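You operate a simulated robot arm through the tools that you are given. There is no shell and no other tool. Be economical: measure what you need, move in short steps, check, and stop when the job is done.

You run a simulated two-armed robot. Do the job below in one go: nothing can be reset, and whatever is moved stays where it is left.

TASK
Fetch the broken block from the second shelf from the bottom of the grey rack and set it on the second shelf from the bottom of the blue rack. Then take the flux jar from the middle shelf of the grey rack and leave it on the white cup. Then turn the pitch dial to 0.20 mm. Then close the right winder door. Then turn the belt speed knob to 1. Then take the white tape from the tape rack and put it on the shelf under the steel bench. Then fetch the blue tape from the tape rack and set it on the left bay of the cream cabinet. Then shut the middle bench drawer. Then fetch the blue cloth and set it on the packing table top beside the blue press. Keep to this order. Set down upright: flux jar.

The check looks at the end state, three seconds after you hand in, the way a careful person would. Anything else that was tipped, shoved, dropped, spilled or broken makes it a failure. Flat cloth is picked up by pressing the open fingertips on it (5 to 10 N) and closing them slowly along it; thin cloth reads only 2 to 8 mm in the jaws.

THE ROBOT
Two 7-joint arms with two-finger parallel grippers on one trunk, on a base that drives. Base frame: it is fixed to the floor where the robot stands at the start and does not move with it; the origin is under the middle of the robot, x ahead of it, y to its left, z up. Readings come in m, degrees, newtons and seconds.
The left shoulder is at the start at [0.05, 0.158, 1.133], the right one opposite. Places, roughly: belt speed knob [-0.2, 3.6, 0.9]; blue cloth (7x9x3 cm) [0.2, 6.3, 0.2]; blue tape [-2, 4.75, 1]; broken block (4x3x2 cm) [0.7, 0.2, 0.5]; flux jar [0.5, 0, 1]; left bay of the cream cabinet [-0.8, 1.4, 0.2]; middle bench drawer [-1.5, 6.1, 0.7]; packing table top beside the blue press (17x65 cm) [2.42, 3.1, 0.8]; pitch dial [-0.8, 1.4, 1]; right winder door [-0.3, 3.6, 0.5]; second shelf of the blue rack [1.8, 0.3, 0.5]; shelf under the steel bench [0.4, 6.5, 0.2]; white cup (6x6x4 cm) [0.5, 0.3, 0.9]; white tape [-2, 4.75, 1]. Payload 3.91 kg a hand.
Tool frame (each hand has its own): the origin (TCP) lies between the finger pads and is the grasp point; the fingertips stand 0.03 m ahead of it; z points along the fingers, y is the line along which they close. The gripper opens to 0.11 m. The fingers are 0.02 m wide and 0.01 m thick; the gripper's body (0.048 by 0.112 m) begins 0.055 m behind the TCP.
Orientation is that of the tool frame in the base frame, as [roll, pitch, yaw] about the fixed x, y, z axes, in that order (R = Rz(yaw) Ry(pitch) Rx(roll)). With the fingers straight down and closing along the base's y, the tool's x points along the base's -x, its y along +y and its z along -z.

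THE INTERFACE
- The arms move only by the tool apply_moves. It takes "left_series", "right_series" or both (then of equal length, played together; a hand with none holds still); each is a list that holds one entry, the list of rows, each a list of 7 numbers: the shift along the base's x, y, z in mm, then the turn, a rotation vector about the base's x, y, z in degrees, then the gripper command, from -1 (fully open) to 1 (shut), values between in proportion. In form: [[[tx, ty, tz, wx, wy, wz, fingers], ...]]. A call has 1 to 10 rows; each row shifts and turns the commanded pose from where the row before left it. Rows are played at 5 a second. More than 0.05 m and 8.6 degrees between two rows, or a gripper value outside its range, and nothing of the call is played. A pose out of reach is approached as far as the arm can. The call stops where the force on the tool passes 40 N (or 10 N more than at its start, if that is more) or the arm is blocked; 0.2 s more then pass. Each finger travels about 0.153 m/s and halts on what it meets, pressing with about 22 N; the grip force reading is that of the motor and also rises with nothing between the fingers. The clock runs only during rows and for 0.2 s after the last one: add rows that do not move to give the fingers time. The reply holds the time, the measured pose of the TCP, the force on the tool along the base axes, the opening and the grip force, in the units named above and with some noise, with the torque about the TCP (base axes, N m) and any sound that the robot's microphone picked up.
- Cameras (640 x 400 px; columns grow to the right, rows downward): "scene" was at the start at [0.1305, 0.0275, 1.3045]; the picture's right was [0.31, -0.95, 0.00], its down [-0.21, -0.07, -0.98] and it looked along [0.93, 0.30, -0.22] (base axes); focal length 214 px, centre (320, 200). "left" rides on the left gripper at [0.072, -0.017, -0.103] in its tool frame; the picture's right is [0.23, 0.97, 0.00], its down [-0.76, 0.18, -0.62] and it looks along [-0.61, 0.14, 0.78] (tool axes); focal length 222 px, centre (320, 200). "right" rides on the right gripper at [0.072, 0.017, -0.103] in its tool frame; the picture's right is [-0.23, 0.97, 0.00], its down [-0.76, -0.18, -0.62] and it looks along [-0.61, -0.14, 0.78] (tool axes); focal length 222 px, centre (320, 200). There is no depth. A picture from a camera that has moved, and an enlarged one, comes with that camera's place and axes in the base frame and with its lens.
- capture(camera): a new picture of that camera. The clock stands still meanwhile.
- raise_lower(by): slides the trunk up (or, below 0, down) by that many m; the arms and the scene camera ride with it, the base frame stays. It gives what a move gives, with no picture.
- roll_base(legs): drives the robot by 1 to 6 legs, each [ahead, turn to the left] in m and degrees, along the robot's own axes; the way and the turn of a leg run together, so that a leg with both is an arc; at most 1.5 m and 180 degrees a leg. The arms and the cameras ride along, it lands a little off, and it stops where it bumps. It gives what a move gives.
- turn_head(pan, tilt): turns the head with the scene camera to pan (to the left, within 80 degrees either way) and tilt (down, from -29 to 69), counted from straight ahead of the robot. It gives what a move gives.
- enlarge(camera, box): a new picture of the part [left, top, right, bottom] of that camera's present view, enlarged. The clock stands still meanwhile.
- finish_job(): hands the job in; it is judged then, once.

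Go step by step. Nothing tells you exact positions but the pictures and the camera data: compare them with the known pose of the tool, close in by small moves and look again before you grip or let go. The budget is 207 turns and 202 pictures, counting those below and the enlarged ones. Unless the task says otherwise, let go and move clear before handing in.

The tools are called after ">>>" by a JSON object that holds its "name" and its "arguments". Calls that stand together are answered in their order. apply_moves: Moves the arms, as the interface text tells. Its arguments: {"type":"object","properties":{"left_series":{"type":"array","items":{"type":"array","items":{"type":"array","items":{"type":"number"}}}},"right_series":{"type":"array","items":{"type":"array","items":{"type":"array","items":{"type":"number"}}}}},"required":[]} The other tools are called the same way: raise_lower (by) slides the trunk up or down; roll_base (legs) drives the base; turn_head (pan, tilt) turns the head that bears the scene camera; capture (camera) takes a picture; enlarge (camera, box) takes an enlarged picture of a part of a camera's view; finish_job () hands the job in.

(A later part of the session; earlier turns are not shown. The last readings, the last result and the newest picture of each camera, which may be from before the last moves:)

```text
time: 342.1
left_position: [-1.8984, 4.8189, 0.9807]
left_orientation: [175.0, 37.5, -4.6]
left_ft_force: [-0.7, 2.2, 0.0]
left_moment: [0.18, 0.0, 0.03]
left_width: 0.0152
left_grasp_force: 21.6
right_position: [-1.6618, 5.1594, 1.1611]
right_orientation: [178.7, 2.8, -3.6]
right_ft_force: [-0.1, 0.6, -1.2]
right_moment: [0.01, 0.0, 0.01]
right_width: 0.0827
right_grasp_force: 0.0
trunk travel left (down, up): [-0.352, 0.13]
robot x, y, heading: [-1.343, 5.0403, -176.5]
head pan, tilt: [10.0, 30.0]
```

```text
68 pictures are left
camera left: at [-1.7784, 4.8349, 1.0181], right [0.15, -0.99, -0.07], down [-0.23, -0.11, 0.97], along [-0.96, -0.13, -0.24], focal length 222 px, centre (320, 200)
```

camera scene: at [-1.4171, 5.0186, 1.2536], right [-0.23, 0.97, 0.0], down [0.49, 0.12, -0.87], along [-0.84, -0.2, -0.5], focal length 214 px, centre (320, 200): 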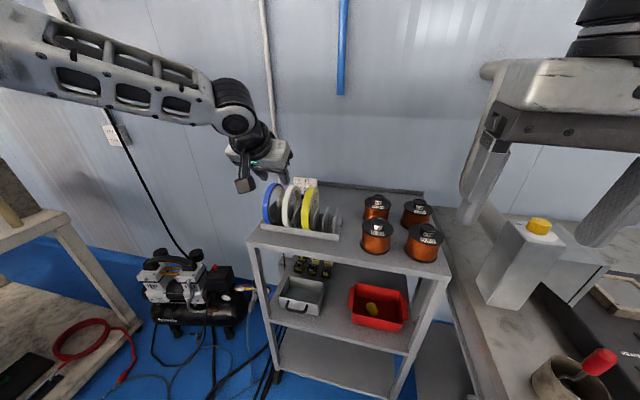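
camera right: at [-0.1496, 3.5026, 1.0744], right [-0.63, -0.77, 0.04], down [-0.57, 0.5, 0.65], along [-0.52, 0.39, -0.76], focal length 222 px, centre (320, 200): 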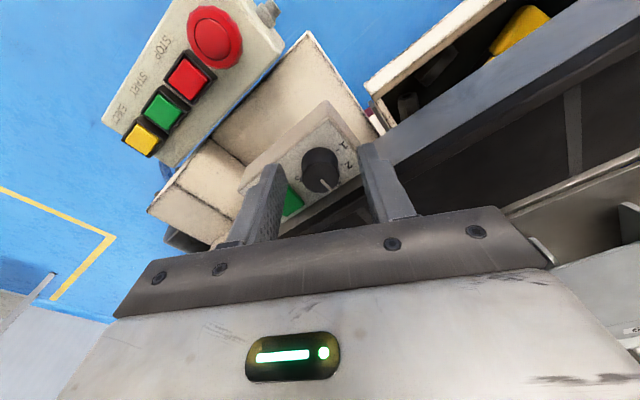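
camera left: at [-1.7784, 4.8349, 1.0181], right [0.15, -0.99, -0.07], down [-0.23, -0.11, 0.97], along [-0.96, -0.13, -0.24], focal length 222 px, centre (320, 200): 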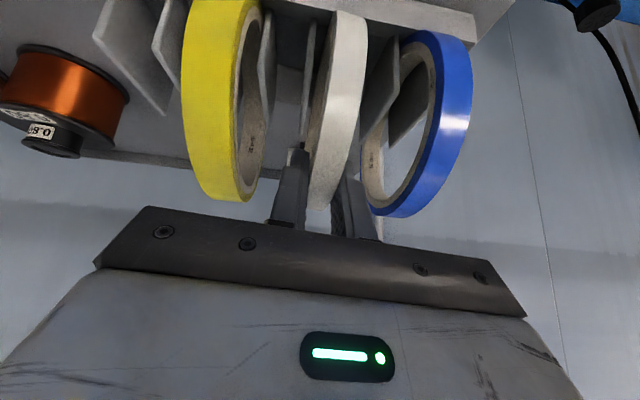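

Gripped at 15 mm. I'll lift it straight out with the trunk, back away, and turn toward the steel bench.

>>> {"name": "raise_lower", "arguments": {"by": 0.12}}

>>> {"name": "roll_base", "arguments": {"legs": [[-1.1, 0], [0, -95]]}}

>>> {"name": "turn_head", "arguments": {"pan": -10, "tilt": 25}}

>>> {"name": "capture", "arguments": {"camera": "scene"}}

```text
time: 343.6
left_position: [-1.899, 4.818, 1.1026]
left_orientation: [175.0, 37.4, -4.6]
left_ft_force: [-0.2, -0.6, -0.9]
left_moment: [0.03, 0.01, 0.02]
left_width: 0.0156
left_grasp_force: 22.0
right_position: [-1.6634, 5.1596, 1.2808]
right_orientation: [178.7, 2.8, -3.5]
right_ft_force: [-0.1, 0.0, 0.3]
right_moment: [-0.01, -0.03, -0.02]
right_width: 0.0826
right_grasp_force: 0.0
trunk travel left (down, up): [-0.472, 0.01]
robot x, y, heading: [-1.34, 5.0407, -176.6]
head pan, tilt: [10.0, 30.0]
```

```text
time: 353.1
left_position: [-0.4387, 5.6794, 1.1011]
left_orientation: [174.9, 37.4, -100.2]
left_ft_force: [-0.6, -0.5, -0.1]
left_moment: [-0.01, 0.0, -0.01]
left_width: 0.0155
left_grasp_force: 22.0
right_position: [-0.1194, 5.4115, 1.281]
right_orientation: [178.7, 2.8, -99.0]
right_ft_force: [-0.1, 0.0, 1.0]
right_moment: [0.02, 0.02, -0.02]
right_width: 0.0828
right_grasp_force: 0.1
trunk travel left (down, up): [-0.472, 0.01]
robot x, y, heading: [-0.2701, 5.1036, 88.2]
head pan, tilt: [10.0, 30.0]
```

```text
time: 354.0
left_position: [-0.4385, 5.6786, 1.1013]
left_orientation: [175.0, 37.5, -100.1]
left_ft_force: [0.3, -0.5, -0.4]
left_moment: [0.01, 0.01, 0.01]
left_width: 0.0155
left_grasp_force: 22.0
right_position: [-0.121, 5.4111, 1.2811]
right_orientation: [178.6, 2.7, -98.9]
right_ft_force: [0.1, 0.2, -0.1]
right_moment: [0.01, 0.05, 0.0]
right_width: 0.0827
right_grasp_force: 0.1
trunk travel left (down, up): [-0.472, 0.01]
robot x, y, heading: [-0.2699, 5.102, 88.3]
head pan, tilt: [-10.0, 25.0]
```

```text
67 pictures are left
camera scene: at [-0.247, 5.2322, 1.3815], right [0.98, -0.21, 0.0], down [-0.09, -0.41, -0.91], along [0.19, 0.89, -0.42], focal length 214 px, centre (320, 200)
```

scene: 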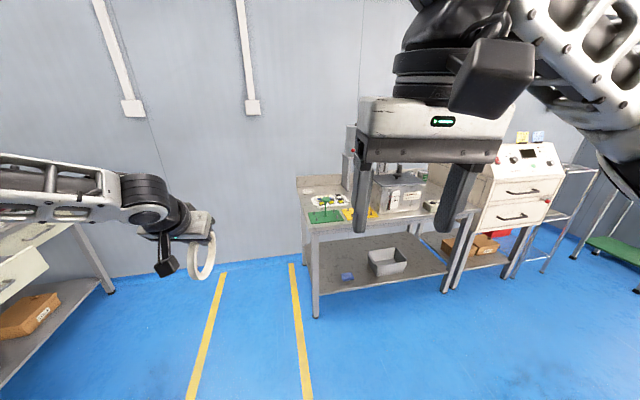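

The steel bench spans x≈-0.05 to 1.02 with its front at y≈6.25; its lower shelf holds the blue cloth at (0.2, 6.35) and a grey bin at (0.56, 6.43). I'll take the tape to the free spot at x≈0.83, turning the hand so the roll lies flat.

>>> {"name": "roll_base", "arguments": {"legs": [[0, -70], [1.32, 0], [0, 72]]}}

>>> {"name": "raise_lower", "arguments": {"by": -0.46}}

>>> {"name": "apply_moves", "arguments": {"left_series": [[[0, -10, 0, 8, -1, 0, 0.9], [0, -10, 0, 8, -1, 0, 0.9], [0, -10, 0, 8, -1, 0, 0.9], [0, 0, 0, 8, -1, 0, 0.9]]]}}

>>> {"name": "turn_head", "arguments": {"pan": 5, "tilt": 35}}

>>> {"name": "capture", "arguments": {"camera": "scene"}}

```text
time: 366.9
left_position: [0.8054, 6.0978, 1.1018]
left_orientation: [175.0, 37.5, -96.4]
left_ft_force: [-0.8, 0.0, -0.5]
left_moment: [0.01, 0.02, -0.01]
left_width: 0.0155
left_grasp_force: 21.9
right_position: [1.1397, 5.8504, 1.2816]
right_orientation: [178.6, 2.8, -95.4]
right_ft_force: [-0.3, 1.3, -0.6]
right_moment: [0.0, 0.02, -0.02]
right_width: 0.0825
right_grasp_force: 0.1
trunk travel left (down, up): [-0.472, 0.01]
robot x, y, heading: [1.0114, 5.5324, 91.7]
head pan, tilt: [-10.0, 25.0]
```

```text
refused: -0.46 is not a number from -0.4 to 0.4
```

```text
time: 367.9
left_position: [0.8048, 6.0684, 1.1021]
left_orientation: [176.6, 69.7, -95.0]
left_ft_force: [0.1, 0.8, -0.4]
left_moment: [-0.04, 0.02, 0.0]
left_width: 0.0153
left_grasp_force: 22.0
right_position: [1.1397, 5.8507, 1.281]
right_orientation: [178.6, 2.7, -95.4]
right_ft_force: [-0.1, 0.5, 0.1]
right_moment: [0.01, -0.03, 0.0]
right_width: 0.0826
right_grasp_force: 0.0
trunk travel left (down, up): [-0.472, 0.01]
robot x, y, heading: [1.0094, 5.5349, 92.0]
head pan, tilt: [-10.0, 25.0]
```

```text
time: 368.7
left_position: [0.8041, 6.0687, 1.1023]
left_orientation: [176.2, 69.6, -95.3]
left_ft_force: [0.1, 0.6, -0.5]
left_moment: [-0.04, 0.02, -0.01]
left_width: 0.0153
left_grasp_force: 22.5
right_position: [1.14, 5.8497, 1.2815]
right_orientation: [178.7, 2.8, -95.3]
right_ft_force: [0.6, -0.2, 0.5]
right_moment: [0.02, 0.02, -0.02]
right_width: 0.0827
right_grasp_force: 0.0
trunk travel left (down, up): [-0.472, 0.01]
robot x, y, heading: [1.0081, 5.5376, 91.6]
head pan, tilt: [5.0, 35.0]
```

```text
66 pictures are left
camera scene: at [1.0013, 5.6597, 1.3658], right [0.99, 0.12, 0.0], down [0.07, -0.57, -0.82], along [-0.1, 0.81, -0.57], focal length 214 px, centre (320, 200)
```

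scene: 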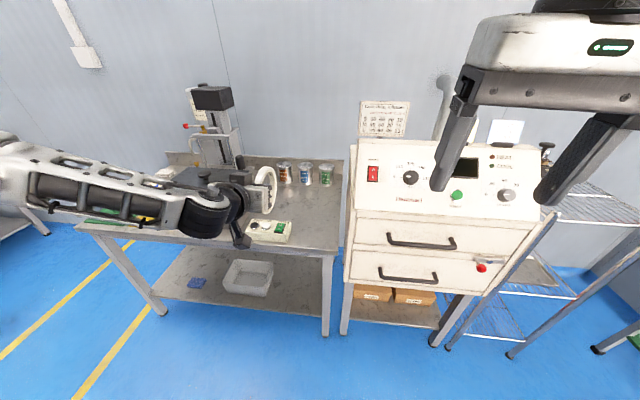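

The free spot right of the bin is at x≈0.8. I'll lower the trunk and roll the hand so the tape lies flat.

>>> {"name": "raise_lower", "arguments": {"by": -0.4}}

>>> {"name": "raise_lower", "arguments": {"by": -0.065}}

>>> {"name": "apply_moves", "arguments": {"left_series": [[[0, 0, -10, 0.7, 7.9, -2.9, 0.9], [0, 0, -10, 0.7, 7.9, -2.9, 0.9], [0, 0, -10, 0.7, 7.9, -2.9, 0.9], [0, 0, -10, 0.7, 7.9, -2.9, 0.9], [0, 0, -10, 0.7, 7.9, -2.9, 0.9], [0, 0, -10, 0.7, 7.9, -2.9, 0.9], [0, 0, -10, 0.7, 7.9, -2.9, 0.9], [0, 0, -10, 0.7, 7.9, -2.9, 0.9], [0, 0, -10, 0.7, 7.9, -2.9, 0.9], [0, 0, -10, 0.7, 7.9, -2.9, 0.9]]]}}

>>> {"name": "apply_moves", "arguments": {"left_series": [[[0, 0, -30, 0.4, 4.5, -1.6, 0.9], [0, 0, -35, 0, 0, 0, 0.9], [0, 0, -35, 0, 0, 0, 0.9], [0, 0, -35, 0, 0, 0, 0.9], [0, 0, -35, 0, 0, 0, 0.9], [0, 0, -35, 0, 0, 0, 0.9]]]}}

>>> {"name": "turn_head", "arguments": {"pan": 15, "tilt": 35}}

>>> {"name": "capture", "arguments": {"camera": "scene"}}

```text
time: 372.5
left_position: [0.8039, 6.0683, 0.7029]
left_orientation: [176.2, 69.7, -95.4]
left_ft_force: [0.4, -0.4, -0.5]
left_moment: [-0.05, -0.01, -0.02]
left_width: 0.0156
left_grasp_force: 22.4
right_position: [1.1407, 5.8491, 0.8812]
right_orientation: [178.6, 2.8, -95.4]
right_ft_force: [0.0, -0.1, -0.6]
right_moment: [-0.02, -0.01, 0.0]
right_width: 0.0827
right_grasp_force: 0.0
trunk travel left (down, up): [-0.072, 0.41]
robot x, y, heading: [1.0092, 5.533, 91.5]
head pan, tilt: [5.0, 35.0]
```

```text
time: 373.5
left_position: [0.8047, 6.0678, 0.637]
left_orientation: [176.1, 69.8, -95.4]
left_ft_force: [0.0, 0.0, -0.7]
left_moment: [-0.06, -0.04, -0.02]
left_width: 0.0155
left_grasp_force: 21.6
right_position: [1.1391, 5.8496, 0.8166]
right_orientation: [178.6, 2.8, -95.3]
right_ft_force: [0.1, -0.5, -0.1]
right_moment: [-0.02, 0.03, 0.01]
right_width: 0.0825
right_grasp_force: 0.0
trunk travel left (down, up): [-0.007, 0.475]
robot x, y, heading: [1.0125, 5.5287, 92.0]
head pan, tilt: [5.0, 35.0]
```

```text
time: 375.7
left_position: [0.7899, 6.0614, 0.558]
left_orientation: [106.9, 4.9, 176.8]
left_ft_force: [0.0, -0.1, -1.1]
left_moment: [-0.03, 0.0, -0.01]
left_width: 0.0153
left_grasp_force: 22.8
left hand out of reach, approached as far as the arm can: row 7, 8, 9, 10
right_position: [1.1397, 5.8515, 0.8167]
right_orientation: [178.6, 2.8, -95.4]
right_ft_force: [-0.1, 0.3, -0.2]
right_moment: [-0.02, 0.0, 0.02]
right_width: 0.0827
right_grasp_force: 0.0
trunk travel left (down, up): [-0.007, 0.475]
robot x, y, heading: [1.0104, 5.5333, 91.9]
head pan, tilt: [5.0, 35.0]
```

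```text
time: 377.1
left_position: [0.7267, 6.0317, 0.5225]
left_orientation: [106.7, 0.6, 175.3]
left_ft_force: [0.3, 0.6, -0.8]
left_moment: [-0.04, 0.0, -0.02]
left_width: 0.0155
left_grasp_force: 22.0
left hand out of reach, approached as far as the arm can: row 1, 2, 3, 4, 5, 6
right_position: [1.1403, 5.8505, 0.8175]
right_orientation: [178.5, 2.8, -95.4]
right_ft_force: [1.0, 0.3, 0.1]
right_moment: [-0.03, 0.0, -0.01]
right_width: 0.0826
right_grasp_force: 0.2
trunk travel left (down, up): [-0.007, 0.475]
robot x, y, heading: [1.0093, 5.5321, 91.7]
head pan, tilt: [5.0, 35.0]
```

```text
time: 377.9
left_position: [0.7264, 6.0313, 0.5211]
left_orientation: [106.6, 0.5, 175.4]
left_ft_force: [-0.4, -0.5, -0.2]
left_moment: [-0.03, -0.04, -0.02]
left_width: 0.0154
left_grasp_force: 22.2
right_position: [1.1399, 5.8506, 0.8162]
right_orientation: [178.6, 2.8, -95.2]
right_ft_force: [-0.4, -0.1, 0.3]
right_moment: [-0.02, 0.02, 0.03]
right_width: 0.0824
right_grasp_force: 0.2
trunk travel left (down, up): [-0.007, 0.475]
robot x, y, heading: [1.0098, 5.5325, 91.5]
head pan, tilt: [15.0, 35.0]
```

```text
65 pictures are left
camera scene: at [0.9863, 5.6565, 0.9007], right [0.96, 0.29, 0.0], down [0.16, -0.55, -0.82], along [-0.24, 0.78, -0.57], focal length 214 px, centre (320, 200)
```

scene: 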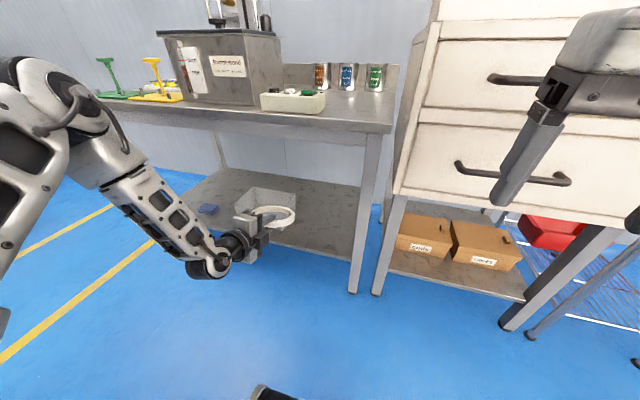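

The roll is flat but the level hand can't get low enough. I'll pitch it down about 25° and reach lower and forward, still in front of the bench.

>>> {"name": "apply_moves", "arguments": {"left_series": [[[5, 5, -15, -6, 0.5, 0, 0.9], [5, 5, -20, -6, 0.5, 0, 0.9], [5, 5, -30, -6, 0.5, 0, 0.9], [5, 5, -30, -6, 0.5, 0, 0.9], [5, 5, -35, 0, 0, 0, 0.9], [5, 5, -35, 0, 0, 0, 0.9], [5, 0, -35, 0, 0, 0, 0.9], [5, 0, -30, 0, 0, 0, 0.9]]]}}

>>> {"name": "capture", "arguments": {"camera": "scene"}}

```text
time: 379.7
left_position: [0.718, 6.0216, 0.4564]
left_orientation: [130.8, 0.5, 175.6]
left_ft_force: [-0.7, -0.2, -1.4]
left_moment: [-0.01, -0.01, 0.02]
left_width: 0.0154
left_grasp_force: 21.8
left hand out of reach, approached as far as the arm can: row 2, 3, 4, 5, 6, 7, 8
right_position: [1.14, 5.85, 0.816]
right_orientation: [178.6, 2.7, -95.2]
right_ft_force: [0.0, -0.2, 0.9]
right_moment: [0.03, 0.0, 0.0]
right_width: 0.0828
right_grasp_force: 0.1
trunk travel left (down, up): [-0.007, 0.475]
robot x, y, heading: [1.0127, 5.5313, 91.6]
head pan, tilt: [15.0, 35.0]
```

```text
64 pictures are left
camera scene: at [0.9862, 5.6565, 0.9007], right [0.96, 0.29, 0.0], down [0.17, -0.55, -0.82], along [-0.24, 0.78, -0.57], focal length 214 px, centre (320, 200)
```

scene: 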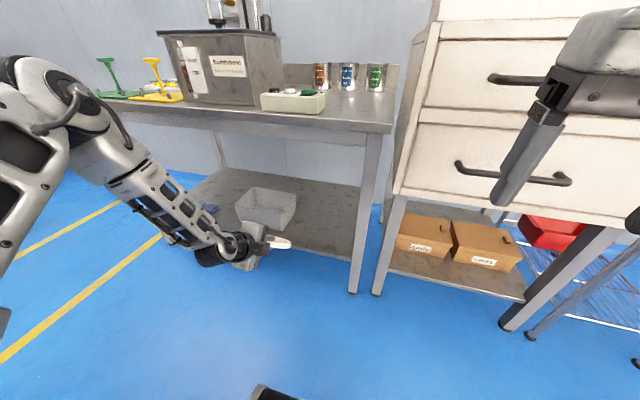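

This elbow posture won't go lower. I'll unroll the hand to its normal orientation, where it reached lower before, and test the depth.

>>> {"name": "apply_moves", "arguments": {"left_series": [[[5, 0, 0, -0.49, -6.4, 5.55, 0.9], [5, 0, 0, -0.49, -6.4, 5.55, 0.9], [5, 0, 0, -0.49, -6.4, 5.55, 0.9], [5, 0, 0, -0.49, -6.4, 5.55, 0.9], [5, 0, 0, -0.49, -6.4, 5.55, 0.9], [5, 0, 0, -0.49, -6.4, 5.55, 0.9], [5, 0, 0, -0.49, -6.4, 5.55, 0.9], [5, 0, 0, -0.49, -6.4, 5.55, 0.9], [5, 0, 0, -0.49, -6.4, 5.55, 0.9], [5, 0, 0, -0.49, -6.4, 5.55, 0.9]]]}}

>>> {"name": "apply_moves", "arguments": {"left_series": [[[5, 0, -30, -4, 0, 0, 0.9], [5, 0, -30, -4, 0, 0, 0.9], [5, 0, -30, 0, 0, 0, 0.9], [5, 0, -30, 0, 0, 0, 0.9], [5, 0, -30, 0, 0, 0, 0.9], [5, 0, -20, 0, 0, 0, 0.9]]]}}

>>> {"name": "capture", "arguments": {"camera": "scene"}}

```text
time: 381.9
left_position: [0.7597, 6.0174, 0.4731]
left_orientation: [174.4, 49.2, -101.6]
left_ft_force: [0.6, -0.1, -0.5]
left_moment: [-0.03, -0.02, 0.0]
left_width: 0.0154
left_grasp_force: 22.3
left hand out of reach, approached as far as the arm can: row 2, 5, 7, 9
right_position: [1.1407, 5.8498, 0.8165]
right_orientation: [178.6, 2.9, -95.3]
right_ft_force: [0.4, 0.2, -0.2]
right_moment: [-0.02, 0.01, -0.02]
right_width: 0.0826
right_grasp_force: 0.0
trunk travel left (down, up): [-0.007, 0.475]
robot x, y, heading: [1.0127, 5.5348, 91.7]
head pan, tilt: [15.0, 35.0]
```

```text
time: 383.3
left_position: [0.7364, 5.9887, 0.4419]
left_orientation: [176.5, 41.4, -100.3]
left_ft_force: [1.0, -0.4, -0.7]
left_moment: [-0.02, 0.04, -0.02]
left_width: 0.0154
left_grasp_force: 21.6
left hand out of reach, approached as far as the arm can: row 1, 2, 3, 4, 5, 6
right_position: [1.1395, 5.8497, 0.8165]
right_orientation: [178.7, 2.8, -95.4]
right_ft_force: [-0.9, 1.5, 0.3]
right_moment: [-0.01, -0.03, 0.01]
right_width: 0.0824
right_grasp_force: 0.1
trunk travel left (down, up): [-0.007, 0.475]
robot x, y, heading: [1.011, 5.5334, 91.5]
head pan, tilt: [15.0, 35.0]
```

```text
63 pictures are left
camera scene: at [0.9862, 5.6565, 0.9007], right [0.96, 0.29, 0.0], down [0.17, -0.55, -0.82], along [-0.24, 0.78, -0.57], focal length 214 px, centre (320, 200)
```

scene: 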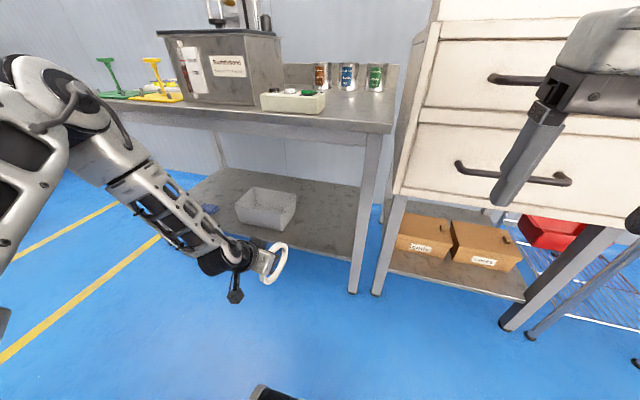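

The elbow stays high in this posture. When I rolled the hand with it further out to the left earlier, the elbow dropped low, so I'll reproduce that pose and then go down.

>>> {"name": "apply_moves", "arguments": {"left_series": [[[-15, -8, 40, 6.9, -1.25, 0, 0.9], [-15, -8, 40, 6.9, -1.25, 0, 0.9], [-15, -8, 40, 6.9, -1.25, 0, 0.9], [-15, -8, 40, 0, 0, 0, 0.9], [-15, -8, 40, 0, 0, 0, 0.9], [-10, -5, 10, 0, 0, 0, 0.9]]]}}

>>> {"name": "apply_moves", "arguments": {"left_series": [[[0, 0, 0, 1.3, 7.3, -3.86, 0.9], [0, 0, 0, 1.3, 7.3, -3.86, 0.9], [0, 0, 0, 1.3, 7.3, -3.86, 0.9], [0, 0, 0, 1.3, 7.3, -3.86, 0.9], [0, 0, 0, 1.3, 7.3, -3.86, 0.9], [0, 0, 0, 1.3, 7.3, -3.86, 0.9], [0, 0, 0, 1.3, 7.3, -3.86, 0.9], [0, 0, 0, 1.3, 7.3, -3.86, 0.9], [0, 0, 0, 1.3, 7.3, -3.86, 0.9], [0, 0, 0, 1.3, 7.3, -3.86, 0.9]]]}}

>>> {"name": "apply_moves", "arguments": {"left_series": [[[0, 0, -30, 0, 0, 0, 0.9], [0, 0, -35, 0, 0, 0, 0.9], [0, 0, -35, 0, 0, 0, 0.9], [0, 0, -35, 0, 0, 0, 0.9], [0, 0, -35, 0, 0, 0, 0.9], [0, 0, -35, 0, 0, 0, 0.9], [0, 0, -35, 0, 0, 0, 0.9], [0, 0, -35, 0, 0, 0, 0.9]]]}}

>>> {"name": "capture", "arguments": {"camera": "scene"}}

```text
time: 384.7
left_position: [0.6543, 5.9445, 0.6512]
left_orientation: [176.3, 62.4, -100.5]
left_ft_force: [0.3, 0.2, -1.0]
left_moment: [-0.04, 0.01, 0.01]
left_width: 0.0152
left_grasp_force: 22.2
right_position: [1.1408, 5.8504, 0.8161]
right_orientation: [178.6, 2.7, -95.3]
right_ft_force: [0.6, -0.5, 1.1]
right_moment: [0.02, 0.02, 0.05]
right_width: 0.0825
right_grasp_force: 0.0
trunk travel left (down, up): [-0.007, 0.475]
robot x, y, heading: [1.0127, 5.5313, 91.6]
head pan, tilt: [15.0, 35.0]
```

```text
time: 386.9
left_position: [0.6524, 5.9447, 0.6534]
left_orientation: [114.2, 5.4, 172.9]
left_ft_force: [0.3, 0.0, -0.7]
left_moment: [-0.02, -0.02, -0.01]
left_width: 0.0155
left_grasp_force: 22.4
right_position: [1.1389, 5.8499, 0.8175]
right_orientation: [178.6, 2.8, -95.2]
right_ft_force: [0.6, -0.1, -0.3]
right_moment: [-0.04, 0.0, 0.01]
right_width: 0.0826
right_grasp_force: 0.0
trunk travel left (down, up): [-0.007, 0.475]
robot x, y, heading: [1.0103, 5.5333, 91.6]
head pan, tilt: [15.0, 35.0]
```

```text
time: 388.7
left_position: [0.6508, 5.9438, 0.3762]
left_orientation: [114.3, 5.4, 172.9]
left_ft_force: [-0.3, -0.3, -0.4]
left_moment: [-0.04, -0.04, -0.05]
left_width: 0.0156
left_grasp_force: 22.1
right_position: [1.1407, 5.8504, 0.8177]
right_orientation: [178.6, 2.8, -95.3]
right_ft_force: [0.6, 0.6, -1.2]
right_moment: [0.01, 0.01, -0.02]
right_width: 0.0824
right_grasp_force: 0.1
trunk travel left (down, up): [-0.007, 0.475]
robot x, y, heading: [1.0116, 5.5298, 91.4]
head pan, tilt: [15.0, 35.0]
```

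```text
62 pictures are left
camera scene: at [0.9863, 5.6565, 0.9008], right [0.96, 0.29, 0.0], down [0.17, -0.55, -0.82], along [-0.24, 0.78, -0.57], focal length 214 px, centre (320, 200)
```

scene: 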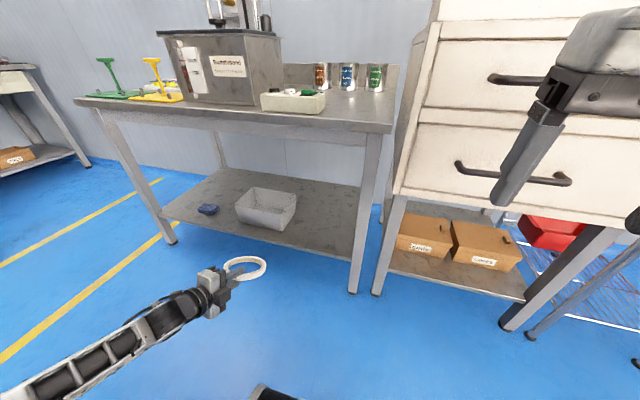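

Now the elbow is low and the hand gets down freely. I'll level the roll a bit more, extend forward, lower further, and pull the right hand back before driving in.

>>> {"name": "apply_moves", "arguments": {"left_series": [[[15, 15, -15, 5.9, -1, 0, 0.9], [15, 15, -15, 5.9, -1, 0, 0.9], [20, 15, -15, 0, 0, 0, 0.9], [20, 15, -15, 0, 0, 0, 0.9], [20, 15, -15, 0, 0, 0, 0.9], [10, 15, -5, 0, 0, 0, 0.9], [0, 0, 0, 0, 0, 0, 0.9]]], "right_series": [[[0, -20, 10, 0, 0, 0, -0.5], [0, -20, 10, 0, 0, 0, -0.5], [0, -20, 10, 0, 0, 0, -0.5], [0, -20, 10, 0, 0, 0, -0.5], [0, -20, 0, 0, 0, 0, -0.5], [0, 0, 0, 0, 0, 0, -0.5], [0, 0, 0, 0, 0, 0, -0.5]]]}}

>>> {"name": "roll_base", "arguments": {"legs": [[0.25, 0]]}}

>>> {"name": "capture", "arguments": {"camera": "scene"}}

```text
time: 390.3
left_position: [0.73, 6.0322, 0.3016]
left_orientation: [102.9, 3.2, 171.9]
left_ft_force: [0.2, 0.3, -0.7]
left_moment: [-0.01, -0.04, 0.01]
left_width: 0.0153
left_grasp_force: 21.6
right_position: [1.1425, 5.748, 0.8592]
right_orientation: [178.3, 3.1, -95.3]
right_ft_force: [-0.4, -0.5, -0.3]
right_moment: [0.02, 0.0, 0.03]
right_width: 0.0827
right_grasp_force: 0.1
trunk travel left (down, up): [-0.007, 0.475]
robot x, y, heading: [1.0101, 5.5347, 91.8]
head pan, tilt: [15.0, 35.0]
```

```text
time: 392.1
left_position: [0.7207, 6.285, 0.3015]
left_orientation: [102.7, 3.0, 172.2]
left_ft_force: [-1.5, -0.4, -0.5]
left_moment: [-0.05, -0.02, 0.0]
left_width: 0.0152
left_grasp_force: 21.9
right_position: [1.1339, 6.0006, 0.858]
right_orientation: [178.3, 2.9, -95.1]
right_ft_force: [-0.3, 0.4, 0.3]
right_moment: [0.0, 0.0, -0.03]
right_width: 0.0826
right_grasp_force: 0.0
trunk travel left (down, up): [-0.007, 0.475]
robot x, y, heading: [1.001, 5.79, 91.9]
head pan, tilt: [15.0, 35.0]
```

```text
61 pictures are left
camera scene: at [0.9817, 5.9066, 0.9026], right [0.96, 0.29, -0.01], down [0.16, -0.55, -0.82], along [-0.24, 0.79, -0.57], focal length 214 px, centre (320, 200)
```

scene: 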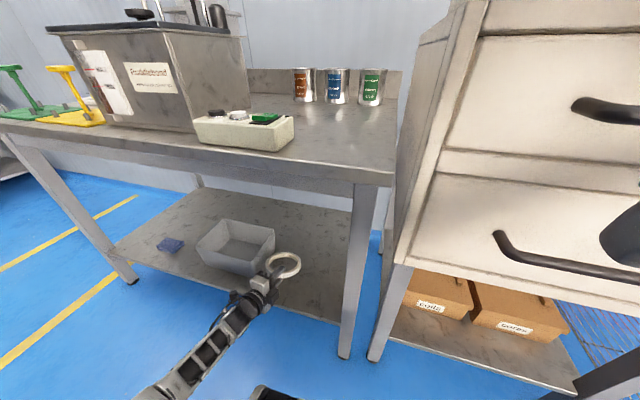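

The roll is over the shelf beside the bin. I'll shift it 8 cm right and a bit deeper, then lower.

>>> {"name": "apply_moves", "arguments": {"left_series": [[[20, 10, 0, 0, 0, 0, 0.9], [20, 10, 0, 0, 0, 0, 0.9], [20, 10, 0, 0, 0, 0, 0.9], [20, 10, -10, 0, 0, 0, 0.9], [5, 5, -15, 0, 0, 0, 0.9], [0, 5, -15, 0, 0, 0, 0.9], [0, 0, -10, 0, 0, 0, 0.9], [0, 0, 0, 0, 0, 0, 0.9]]]}}

>>> {"name": "capture", "arguments": {"camera": "scene"}}

```text
time: 393.1
left_position: [0.708, 6.323, 0.2938]
left_orientation: [103.8, -5.8, 173.6]
left_ft_force: [-0.5, 0.0, 0.2]
left_moment: [-0.02, -0.02, 0.0]
left_width: 0.0153
left_grasp_force: 21.7
right_position: [1.1338, 6.0024, 0.8551]
right_orientation: [178.2, 2.9, -95.0]
right_ft_force: [-0.1, 0.1, -0.4]
right_moment: [0.02, -0.01, -0.04]
right_width: 0.0828
right_grasp_force: 0.1
trunk travel left (down, up): [-0.007, 0.475]
robot x, y, heading: [1.0018, 5.7883, 91.7]
head pan, tilt: [15.0, 35.0]
stopped in row 4 (left hand): the arm was blocked; the commanded pose is now the measured one
```

```text
60 pictures are left
camera scene: at [0.981, 5.9074, 0.8999], right [0.96, 0.29, 0.0], down [0.16, -0.55, -0.82], along [-0.24, 0.79, -0.57], focal length 214 px, centre (320, 200)
```

scene: 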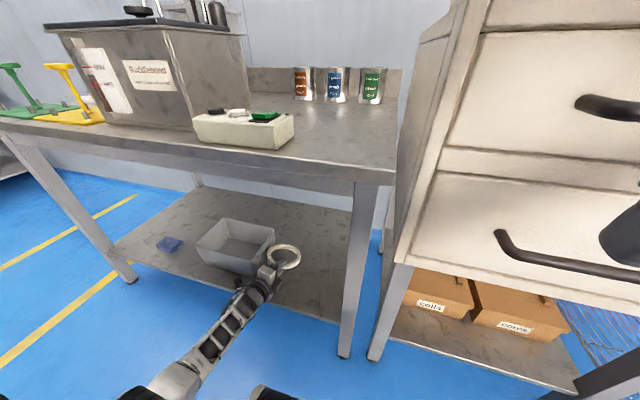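

The forearm met the robot's own base, so I'll instead swing the hand right by turning the base 8°.

>>> {"name": "roll_base", "arguments": {"legs": [[0, -8]]}}

>>> {"name": "apply_moves", "arguments": {"left_series": [[[0, 0, -10, 0, 0, 0, 0.9], [0, 0, -15, 0, 0, 0, 0.9], [0, 0, -15, 0, 0, 0, 0.9], [0, 0, -10, 0, 0, 0, 0.9], [0, 0, 0, 0, 0, 0, 0.9]]]}}

>>> {"name": "capture", "arguments": {"camera": "scene"}}

```text
time: 394.1
left_position: [0.7849, 6.3571, 0.2932]
left_orientation: [104.0, -5.6, 165.8]
left_ft_force: [0.3, -0.1, -1.4]
left_moment: [-0.06, -0.01, -0.02]
left_width: 0.0156
left_grasp_force: 22.1
right_position: [1.1606, 5.9835, 0.8558]
right_orientation: [178.4, 2.8, -103.0]
right_ft_force: [-1.8, 0.6, 0.3]
right_moment: [0.01, 0.0, -0.01]
right_width: 0.0826
right_grasp_force: 0.1
trunk travel left (down, up): [-0.007, 0.475]
robot x, y, heading: [1.002, 5.7881, 83.8]
head pan, tilt: [15.0, 35.0]
```

```text
time: 394.9
left_position: [0.782, 6.3639, 0.2642]
left_orientation: [102.0, -5.5, 166.0]
left_ft_force: [-0.3, -9.0, 20.4]
left_moment: [-1.87, -0.06, -0.03]
left_width: 0.0154
left_grasp_force: 21.9
right_position: [1.1596, 5.9823, 0.8559]
right_orientation: [178.6, 2.7, -102.9]
right_ft_force: [-0.7, 0.2, 0.2]
right_moment: [0.01, 0.01, 0.0]
right_width: 0.0828
right_grasp_force: 0.0
trunk travel left (down, up): [-0.007, 0.475]
robot x, y, heading: [1.0005, 5.7868, 84.1]
head pan, tilt: [15.0, 35.0]
stopped in row 4 (left hand): the force on the tool passed its limit at 82 N (the readings are from after the stop); the commanded pose is now the measured one
```

```text
59 pictures are left
camera scene: at [0.995, 5.9099, 0.9005], right [0.99, 0.16, 0.0], down [0.09, -0.56, -0.82], along [-0.13, 0.81, -0.57], focal length 214 px, centre (320, 200)
```

scene: 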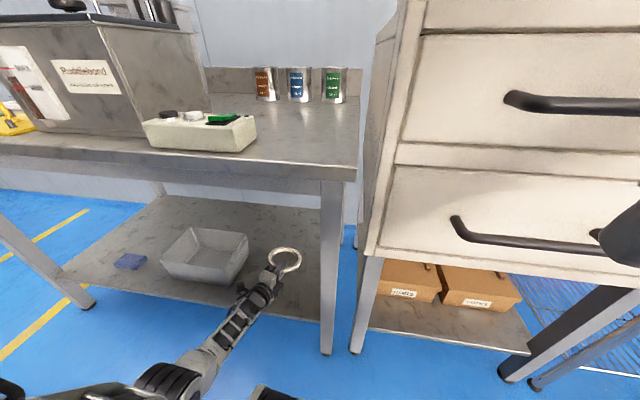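

The gripper body touches the shelf edge, with the roll about 2 cm above the shelf. I'll tilt down a little and open slowly so the lower finger eases the roll down, then withdraw.

>>> {"name": "apply_moves", "arguments": {"left_series": [[[0, 0, 5, -4, 1, 0, 0.9], [0, 0, 3, -4, 1, 0, 0.85], [0, 0, 0, 0, 0, 0, 0.6], [0, 0, 0, 0, 0, 0, 0.4], [0, 0, 0, 0, 0, 0, 0.2], [0, 0, 0, 0, 0, 0, 0.0], [0, 0, 0, 0, 0, 0, -0.1], [0, 0, 0, 0, 0, 0, -0.1]]]}}

>>> {"name": "enlarge", "arguments": {"camera": "scene", "box": [200, 200, 340, 330]}}

```text
time: 396.8
left_position: [0.7816, 6.362, 0.2691]
left_orientation: [110.9, -5.4, 165.3]
left_ft_force: [-0.7, 0.0, -1.9]
left_moment: [0.0, -0.02, 0.02]
left_width: 0.0606
left_grasp_force: 0.5
right_position: [1.1598, 5.9829, 0.8571]
right_orientation: [178.6, 2.6, -102.9]
right_ft_force: [0.3, 0.2, 0.1]
right_moment: [-0.02, -0.02, -0.01]
right_width: 0.0824
right_grasp_force: 0.0
trunk travel left (down, up): [-0.007, 0.475]
robot x, y, heading: [1.0015, 5.7854, 83.9]
head pan, tilt: [15.0, 35.0]
```

```text
3.08 times, centred on (270, 265) of scene
camera zoom: at [0.9946, 5.9111, 0.9008], right [0.99, 0.16, 0.0], down [0.09, -0.57, -0.82], along [-0.13, 0.81, -0.57], focal length 660 px, centre (474, 0)
```

zoom: 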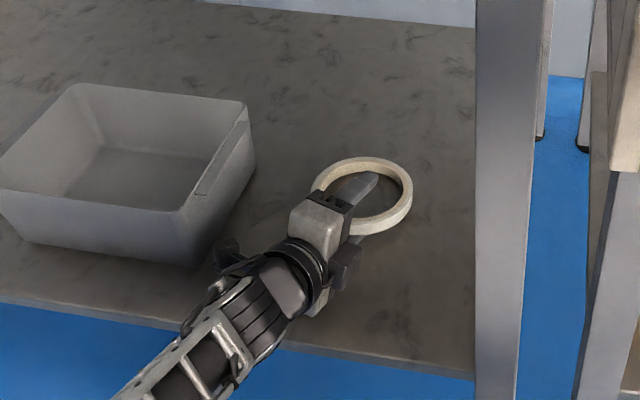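

The roll lies on the shelf. I'll withdraw straight back along the fingers.

>>> {"name": "apply_moves", "arguments": {"left_series": [[[-3, -12, 3, 0, 0, 0, -0.1], [-3, -12, 3, 0, 0, 0, -0.1], [-3, -12, 3, 0, 0, 0, -0.1], [-3, -12, 3, 0, 0, 0, -0.1], [-4, -15, 3, 0, 0, 0, -0.1], [-4, -15, 3, 0, 0, 0, -0.1]]]}}

>>> {"name": "roll_base", "arguments": {"legs": [[-0.25, 0]]}}

>>> {"name": "capture", "arguments": {"camera": "scene"}}

```text
time: 398.1
left_position: [0.7624, 6.2845, 0.2871]
left_orientation: [110.9, -5.5, 165.2]
left_ft_force: [0.6, -0.2, 0.4]
left_moment: [0.02, -0.01, 0.01]
left_width: 0.0604
left_grasp_force: 0.1
right_position: [1.1602, 5.9849, 0.8561]
right_orientation: [178.6, 2.7, -102.8]
right_ft_force: [-0.4, 0.1, 0.6]
right_moment: [0.0, 0.02, 0.0]
right_width: 0.0825
right_grasp_force: 0.1
trunk travel left (down, up): [-0.007, 0.475]
robot x, y, heading: [0.9995, 5.7858, 84.3]
head pan, tilt: [15.0, 35.0]
```

```text
time: 400.0
left_position: [0.7366, 6.036, 0.2876]
left_orientation: [110.8, -5.2, 165.2]
left_ft_force: [-0.2, -0.5, -0.7]
left_moment: [-0.01, 0.0, 0.01]
left_width: 0.0603
left_grasp_force: 0.0
right_position: [1.1334, 5.7351, 0.8566]
right_orientation: [178.6, 2.8, -103.0]
right_ft_force: [0.1, 1.0, 0.0]
right_moment: [0.01, 0.01, 0.0]
right_width: 0.0826
right_grasp_force: 0.0
trunk travel left (down, up): [-0.007, 0.475]
robot x, y, heading: [0.9745, 5.5349, 84.2]
head pan, tilt: [15.0, 35.0]
```

```text
57 pictures are left
camera scene: at [0.969, 5.6627, 0.9008], right [0.99, 0.16, 0.0], down [0.09, -0.57, -0.82], along [-0.13, 0.81, -0.57], focal length 214 px, centre (320, 200)
```

scene: 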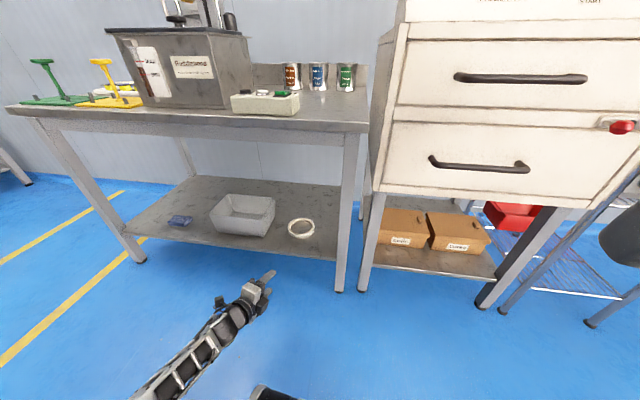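

The white tape lies flat on the shelf. Next is the blue tape: I'll raise and unroll the left hand, then drive back to the tape rack.

>>> {"name": "apply_moves", "arguments": {"left_series": [[[-10, -8, 40, 0, 0, 0, -0.3], [-10, -8, 40, 0, 0, 0, -0.3], [-10, -8, 40, 0, 0, 0, -0.3], [-10, -8, 40, 0, 0, 0, -0.3], [-10, -8, 40, 0, 0, 0, -0.3], [-10, -8, 40, 0, 0, 0, -0.3], [-10, -8, 40, 0, 0, 0, -0.3], [-10, -8, 40, 0, 0, 0, -0.3], [0, 0, 40, 0, 0, 0, -0.3]]]}}

>>> {"name": "apply_moves", "arguments": {"left_series": [[[0, 0, 0, -1.77, -7.75, 3.0, -0.3], [0, 0, 0, -1.77, -7.75, 3.0, -0.3], [0, 0, 0, -1.77, -7.75, 3.0, -0.3], [0, 0, 0, -1.77, -7.75, 3.0, -0.3], [0, 0, 0, -1.77, -7.75, 3.0, -0.3], [0, 0, 0, -1.77, -7.75, 3.0, -0.3], [0, 0, 0, -1.77, -7.75, 3.0, -0.3], [0, 0, 0, -1.77, -7.75, 3.0, -0.3], [0, 0, 0, -1.77, -7.75, 3.0, -0.3], [0, 0, 0, -1.77, -7.75, 3.0, -0.3]]]}}

>>> {"name": "raise_lower", "arguments": {"by": 0.345}}

>>> {"name": "roll_base", "arguments": {"legs": [[0, 111], [1.4, 0], [0.45, 0], [0, -12]]}}

```text
time: 402.0
left_position: [0.6571, 5.9723, 0.6473]
left_orientation: [111.0, -5.4, 165.0]
left_ft_force: [-0.9, 0.1, -0.3]
left_moment: [0.01, 0.01, -0.01]
left_width: 0.0715
left_grasp_force: 0.1
right_position: [1.133, 5.7351, 0.8568]
right_orientation: [178.6, 2.8, -102.9]
right_ft_force: [-0.1, 0.3, 0.3]
right_moment: [0.0, -0.03, 0.01]
right_width: 0.0824
right_grasp_force: 0.1
trunk travel left (down, up): [-0.007, 0.475]
robot x, y, heading: [0.9816, 5.5421, 84.0]
head pan, tilt: [15.0, 35.0]
```

```text
time: 404.2
left_position: [0.6579, 5.973, 0.6467]
left_orientation: [154.2, 66.8, -130.7]
left_ft_force: [-1.1, 0.2, 0.0]
left_moment: [0.05, 0.01, -0.02]
left_width: 0.0716
left_grasp_force: 0.1
right_position: [1.1328, 5.7354, 0.8572]
right_orientation: [178.6, 2.8, -103.0]
right_ft_force: [-0.5, 0.1, -0.7]
right_moment: [0.04, 0.0, -0.02]
right_width: 0.0823
right_grasp_force: 0.0
trunk travel left (down, up): [-0.007, 0.475]
robot x, y, heading: [0.9802, 5.5379, 84.2]
head pan, tilt: [15.0, 35.0]
```

```text
time: 407.6
left_position: [0.6579, 5.9731, 0.992]
left_orientation: [153.9, 66.8, -131.1]
left_ft_force: [-0.3, -0.1, 0.0]
left_moment: [0.0, 0.02, -0.01]
left_width: 0.0715
left_grasp_force: 0.0
right_position: [1.1328, 5.7352, 1.2011]
right_orientation: [178.6, 2.7, -102.9]
right_ft_force: [0.1, 0.5, 0.2]
right_moment: [-0.05, 0.0, 0.01]
right_width: 0.0824
right_grasp_force: 0.1
trunk travel left (down, up): [-0.352, 0.13]
robot x, y, heading: [0.9783, 5.5407, 84.1]
head pan, tilt: [15.0, 35.0]
```

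```text
time: 422.3
left_position: [-1.1512, 4.6255, 0.9921]
left_orientation: [153.9, 66.8, -31.1]
left_ft_force: [-0.2, -0.6, 0.1]
left_moment: [-0.01, 0.0, -0.01]
left_width: 0.0711
left_grasp_force: 0.0
right_position: [-0.9983, 5.1346, 1.2014]
right_orientation: [178.7, 2.7, -3.0]
right_ft_force: [0.2, 0.9, 0.3]
right_moment: [0.05, -0.01, 0.04]
right_width: 0.0826
right_grasp_force: 0.0
trunk travel left (down, up): [-0.352, 0.13]
robot x, y, heading: [-0.7807, 5.0125, -176.1]
head pan, tilt: [15.0, 35.0]
```

>>> {"name": "apply_moves", "arguments": {"left_series": [[[-8, 25, 10, 5.05, -0.27, 1.9, 0.18], [-8, 25, 12, 5.05, -0.27, 1.9, 0.18], [-8, 25, 12, -0.4, -8, 0, 0.18], [-8, 25, 12, -0.4, -8, 0, 0.18], [-8, 25, 12, -0.4, -8, 0, 0.18], [-8, 25, 12, -0.4, -7, 0, 0.18], [0, 0, 0, 0, 0, 0, 0.18]]]}}

>>> {"name": "roll_base", "arguments": {"legs": [[0, -3], [0.54, 0], [0, 3]]}}

>>> {"name": "capture", "arguments": {"camera": "left"}}

```text
time: 423.9
left_position: [-1.1973, 4.7729, 1.0611]
left_orientation: [-179.8, 38.2, -2.8]
left_ft_force: [0.5, 0.8, 0.0]
left_moment: [0.02, -0.03, 0.0]
left_width: 0.045
left_grasp_force: 0.1
right_position: [-1.0003, 5.135, 1.2005]
right_orientation: [178.6, 2.7, -2.9]
right_ft_force: [0.3, -0.4, -0.1]
right_moment: [0.01, 0.01, -0.02]
right_width: 0.0825
right_grasp_force: 0.0
trunk travel left (down, up): [-0.352, 0.13]
robot x, y, heading: [-0.7768, 5.0181, -176.1]
head pan, tilt: [15.0, 35.0]
```

```text
time: 427.8
left_position: [-1.7394, 4.7632, 1.0619]
left_orientation: [-179.8, 38.3, -2.8]
left_ft_force: [0.2, -0.5, -1.2]
left_moment: [0.01, 0.01, -0.01]
left_width: 0.0452
left_grasp_force: 0.2
right_position: [-1.542, 5.1242, 1.2006]
right_orientation: [178.6, 2.8, -2.9]
right_ft_force: [0.0, -0.6, 0.5]
right_moment: [0.02, -0.02, -0.01]
right_width: 0.0825
right_grasp_force: 0.0
trunk travel left (down, up): [-0.352, 0.13]
robot x, y, heading: [-1.3161, 5.0088, -175.7]
head pan, tilt: [15.0, 35.0]
```

```text
56 pictures are left
camera left: at [-1.6192, 4.774, 1.0973], right [0.13, -0.98, -0.14], down [-0.22, -0.17, 0.96], along [-0.97, -0.09, -0.24], focal length 222 px, centre (320, 200)
```

left: 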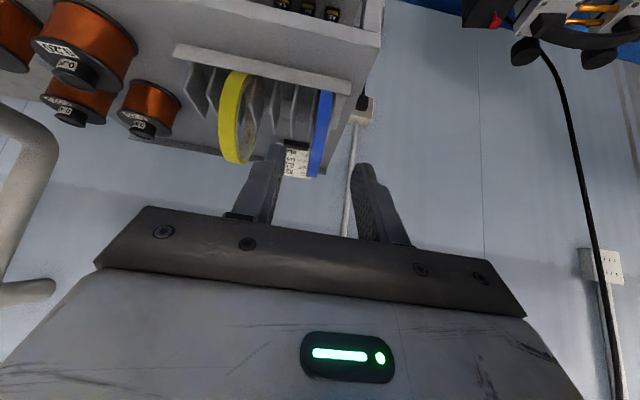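

The blue roll's top is at about (-1.92, 4.759, 0.99). I'll move over it and check.

>>> {"name": "roll_base", "arguments": {"legs": [[0.03, 0]]}}

>>> {"name": "apply_moves", "arguments": {"left_series": [[[-25, 0, -4, 0, 0, 0, 0.18], [-25, 0, -4, 0, 0, 0, 0.18], [-25, 0, -4, 0, 0, 0, 0.18], [-25, 0, -5, 0, 0, 0, 0.18], [-26, 0, -5, 0, 0, 0, 0.18], [0, 0, 0, 0, 0, 0, 0.18]]]}}

>>> {"name": "capture", "arguments": {"camera": "left"}}

```text
time: 428.7
left_position: [-1.7704, 4.7611, 1.0602]
left_orientation: [-179.7, 38.2, -2.8]
left_ft_force: [-0.2, 0.2, -0.1]
left_moment: [0.01, -0.02, -0.01]
left_width: 0.045
left_grasp_force: 0.1
right_position: [-1.5738, 5.1208, 1.2006]
right_orientation: [178.5, 2.7, -2.8]
right_ft_force: [-0.2, -0.4, 1.1]
right_moment: [-0.01, -0.06, 0.02]
right_width: 0.0821
right_grasp_force: 0.0
trunk travel left (down, up): [-0.352, 0.13]
robot x, y, heading: [-1.3485, 5.002, -176.2]
head pan, tilt: [15.0, 35.0]
```

```text
time: 430.1
left_position: [-1.8967, 4.7614, 1.0389]
left_orientation: [-179.9, 38.4, -2.8]
left_ft_force: [0.3, -0.6, 0.8]
left_moment: [0.02, -0.03, -0.01]
left_width: 0.045
left_grasp_force: 0.1
right_position: [-1.5719, 5.1214, 1.2016]
right_orientation: [178.6, 2.6, -2.9]
right_ft_force: [-0.9, 0.5, -0.4]
right_moment: [-0.01, 0.0, 0.0]
right_width: 0.0827
right_grasp_force: 0.1
trunk travel left (down, up): [-0.352, 0.13]
robot x, y, heading: [-1.3503, 5.0009, -175.9]
head pan, tilt: [15.0, 35.0]
```

```text
55 pictures are left
camera left: at [-1.7761, 4.7731, 1.0741], right [0.13, -0.98, -0.14], down [-0.22, -0.17, 0.96], along [-0.97, -0.09, -0.24], focal length 222 px, centre (320, 200)
```

left: 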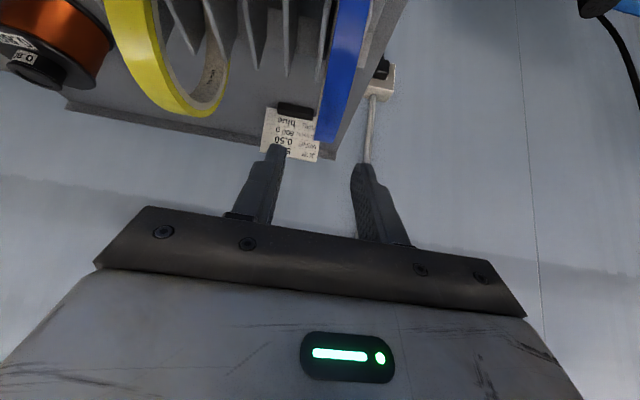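

Aligned. I'll descend, grip, and lift it out with the trunk.

>>> {"name": "apply_moves", "arguments": {"left_series": [[[-2, 0, -15, 0, 0, 0, 0.18], [0, 0, -15, 0, 0, 0, 0.18], [0, 0, -15, 0, 0, 0, 0.18], [0, 0, -13, 0, 0, 0, 0.18], [0, 0, 0, 0, 0, 0, 0.18], [0, 0, 0, 0, 0, 0, 0.5], [0, 0, 0, 0, 0, 0, 0.9], [0, 0, 0, 0, 0, 0, 0.9]]]}}

>>> {"name": "raise_lower", "arguments": {"by": 0.12}}

>>> {"name": "capture", "arguments": {"camera": "left"}}

```text
time: 431.9
left_position: [-1.8981, 4.7633, 0.9815]
left_orientation: [-179.9, 38.3, -2.8]
left_ft_force: [-1.0, 0.5, 1.5]
left_moment: [0.01, 0.1, 0.03]
left_width: 0.0153
left_grasp_force: 21.9
right_position: [-1.5731, 5.1215, 1.2009]
right_orientation: [178.6, 2.6, -2.9]
right_ft_force: [-0.3, 0.4, -0.6]
right_moment: [-0.01, 0.0, 0.02]
right_width: 0.0826
right_grasp_force: 0.0
trunk travel left (down, up): [-0.352, 0.13]
robot x, y, heading: [-1.3522, 5.0028, -175.9]
head pan, tilt: [15.0, 35.0]
```

```text
time: 433.4
left_position: [-1.8992, 4.7628, 1.1001]
left_orientation: [-179.7, 38.2, -2.8]
left_ft_force: [0.2, -0.2, -0.4]
left_moment: [0.03, 0.01, 0.02]
left_width: 0.0158
left_grasp_force: 22.2
right_position: [-1.5721, 5.1219, 1.3218]
right_orientation: [178.7, 2.7, -2.9]
right_ft_force: [0.5, -0.8, -0.2]
right_moment: [-0.02, 0.0, -0.03]
right_width: 0.0826
right_grasp_force: 0.0
trunk travel left (down, up): [-0.472, 0.01]
robot x, y, heading: [-1.3491, 5.0007, -175.7]
head pan, tilt: [15.0, 35.0]
```

```text
54 pictures are left
camera left: at [-1.7773, 4.7736, 1.1369], right [0.13, -0.98, -0.14], down [-0.22, -0.17, 0.96], along [-0.97, -0.09, -0.24], focal length 222 px, centre (320, 200)
```

left: 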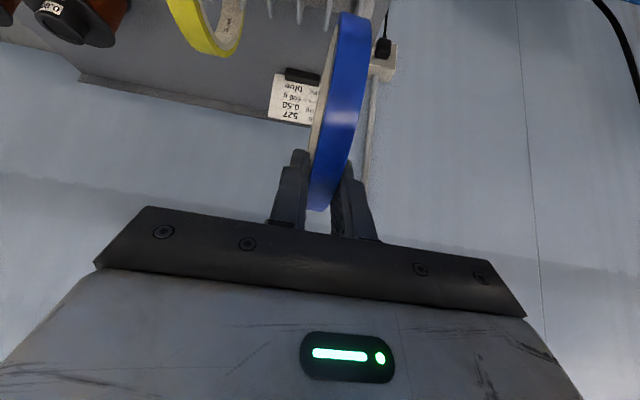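

The blue tape is held. I'll carry it out and down the aisle to the cream cabinet.

>>> {"name": "roll_base", "arguments": {"legs": [[-1.5, 0], [-0.45, 0], [0, 86], [1.5, 0], [1.5, 0], [0.4, 0]]}}

>>> {"name": "roll_base", "arguments": {"legs": [[0, -90]]}}

>>> {"name": "raise_lower", "arguments": {"by": -0.4}}

>>> {"name": "raise_lower", "arguments": {"by": -0.065}}

```text
time: 463.0
left_position: [0.951, 1.2384, 1.1006]
left_orientation: [-179.8, 38.3, 84.1]
left_ft_force: [-0.4, -0.1, -0.7]
left_moment: [0.04, 0.0, -0.01]
left_width: 0.0156
left_grasp_force: 22.2
right_position: [0.611, 1.5836, 1.3213]
right_orientation: [178.6, 2.7, 83.9]
right_ft_force: [-0.7, -0.6, -0.1]
right_moment: [0.0, 0.01, 0.0]
right_width: 0.0824
right_grasp_force: 0.0
trunk travel left (down, up): [-0.472, 0.01]
robot x, y, heading: [0.7447, 1.8, -89.3]
head pan, tilt: [15.0, 35.0]
```

```text
time: 467.2
left_position: [0.1871, 1.5778, 1.1012]
left_orientation: [-179.9, 38.0, -4.7]
left_ft_force: [0.7, -0.3, -0.4]
left_moment: [-0.04, -0.04, 0.0]
left_width: 0.0153
left_grasp_force: 21.8
right_position: [0.5253, 1.9249, 1.3214]
right_orientation: [178.6, 2.7, -4.9]
right_ft_force: [0.1, 0.1, 0.3]
right_moment: [0.04, -0.02, -0.02]
right_width: 0.0826
right_grasp_force: 0.1
trunk travel left (down, up): [-0.472, 0.01]
robot x, y, heading: [0.7428, 1.7995, -177.7]
head pan, tilt: [15.0, 35.0]
```

```text
time: 471.0
left_position: [0.1879, 1.5776, 0.7011]
left_orientation: [-179.8, 38.2, -4.9]
left_ft_force: [-0.2, -0.4, -0.6]
left_moment: [0.02, -0.03, 0.02]
left_width: 0.0153
left_grasp_force: 22.4
right_position: [0.5258, 1.9262, 0.9212]
right_orientation: [178.6, 2.7, -4.9]
right_ft_force: [0.3, -0.2, -0.4]
right_moment: [0.0, -0.01, 0.0]
right_width: 0.0825
right_grasp_force: 0.1
trunk travel left (down, up): [-0.072, 0.41]
robot x, y, heading: [0.7424, 1.8002, -178.0]
head pan, tilt: [15.0, 35.0]
```

```text
time: 472.0
left_position: [0.1878, 1.5773, 0.6355]
left_orientation: [-179.8, 38.3, -4.8]
left_ft_force: [-0.9, 0.0, -1.0]
left_moment: [-0.01, -0.02, 0.02]
left_width: 0.0156
left_grasp_force: 21.8
right_position: [0.5239, 1.9258, 0.8578]
right_orientation: [178.5, 2.6, -4.8]
right_ft_force: [0.0, -0.2, 0.4]
right_moment: [0.01, -0.03, 0.02]
right_width: 0.0825
right_grasp_force: 0.0
trunk travel left (down, up): [-0.007, 0.475]
robot x, y, heading: [0.7411, 1.7956, -178.1]
head pan, tilt: [15.0, 35.0]
```

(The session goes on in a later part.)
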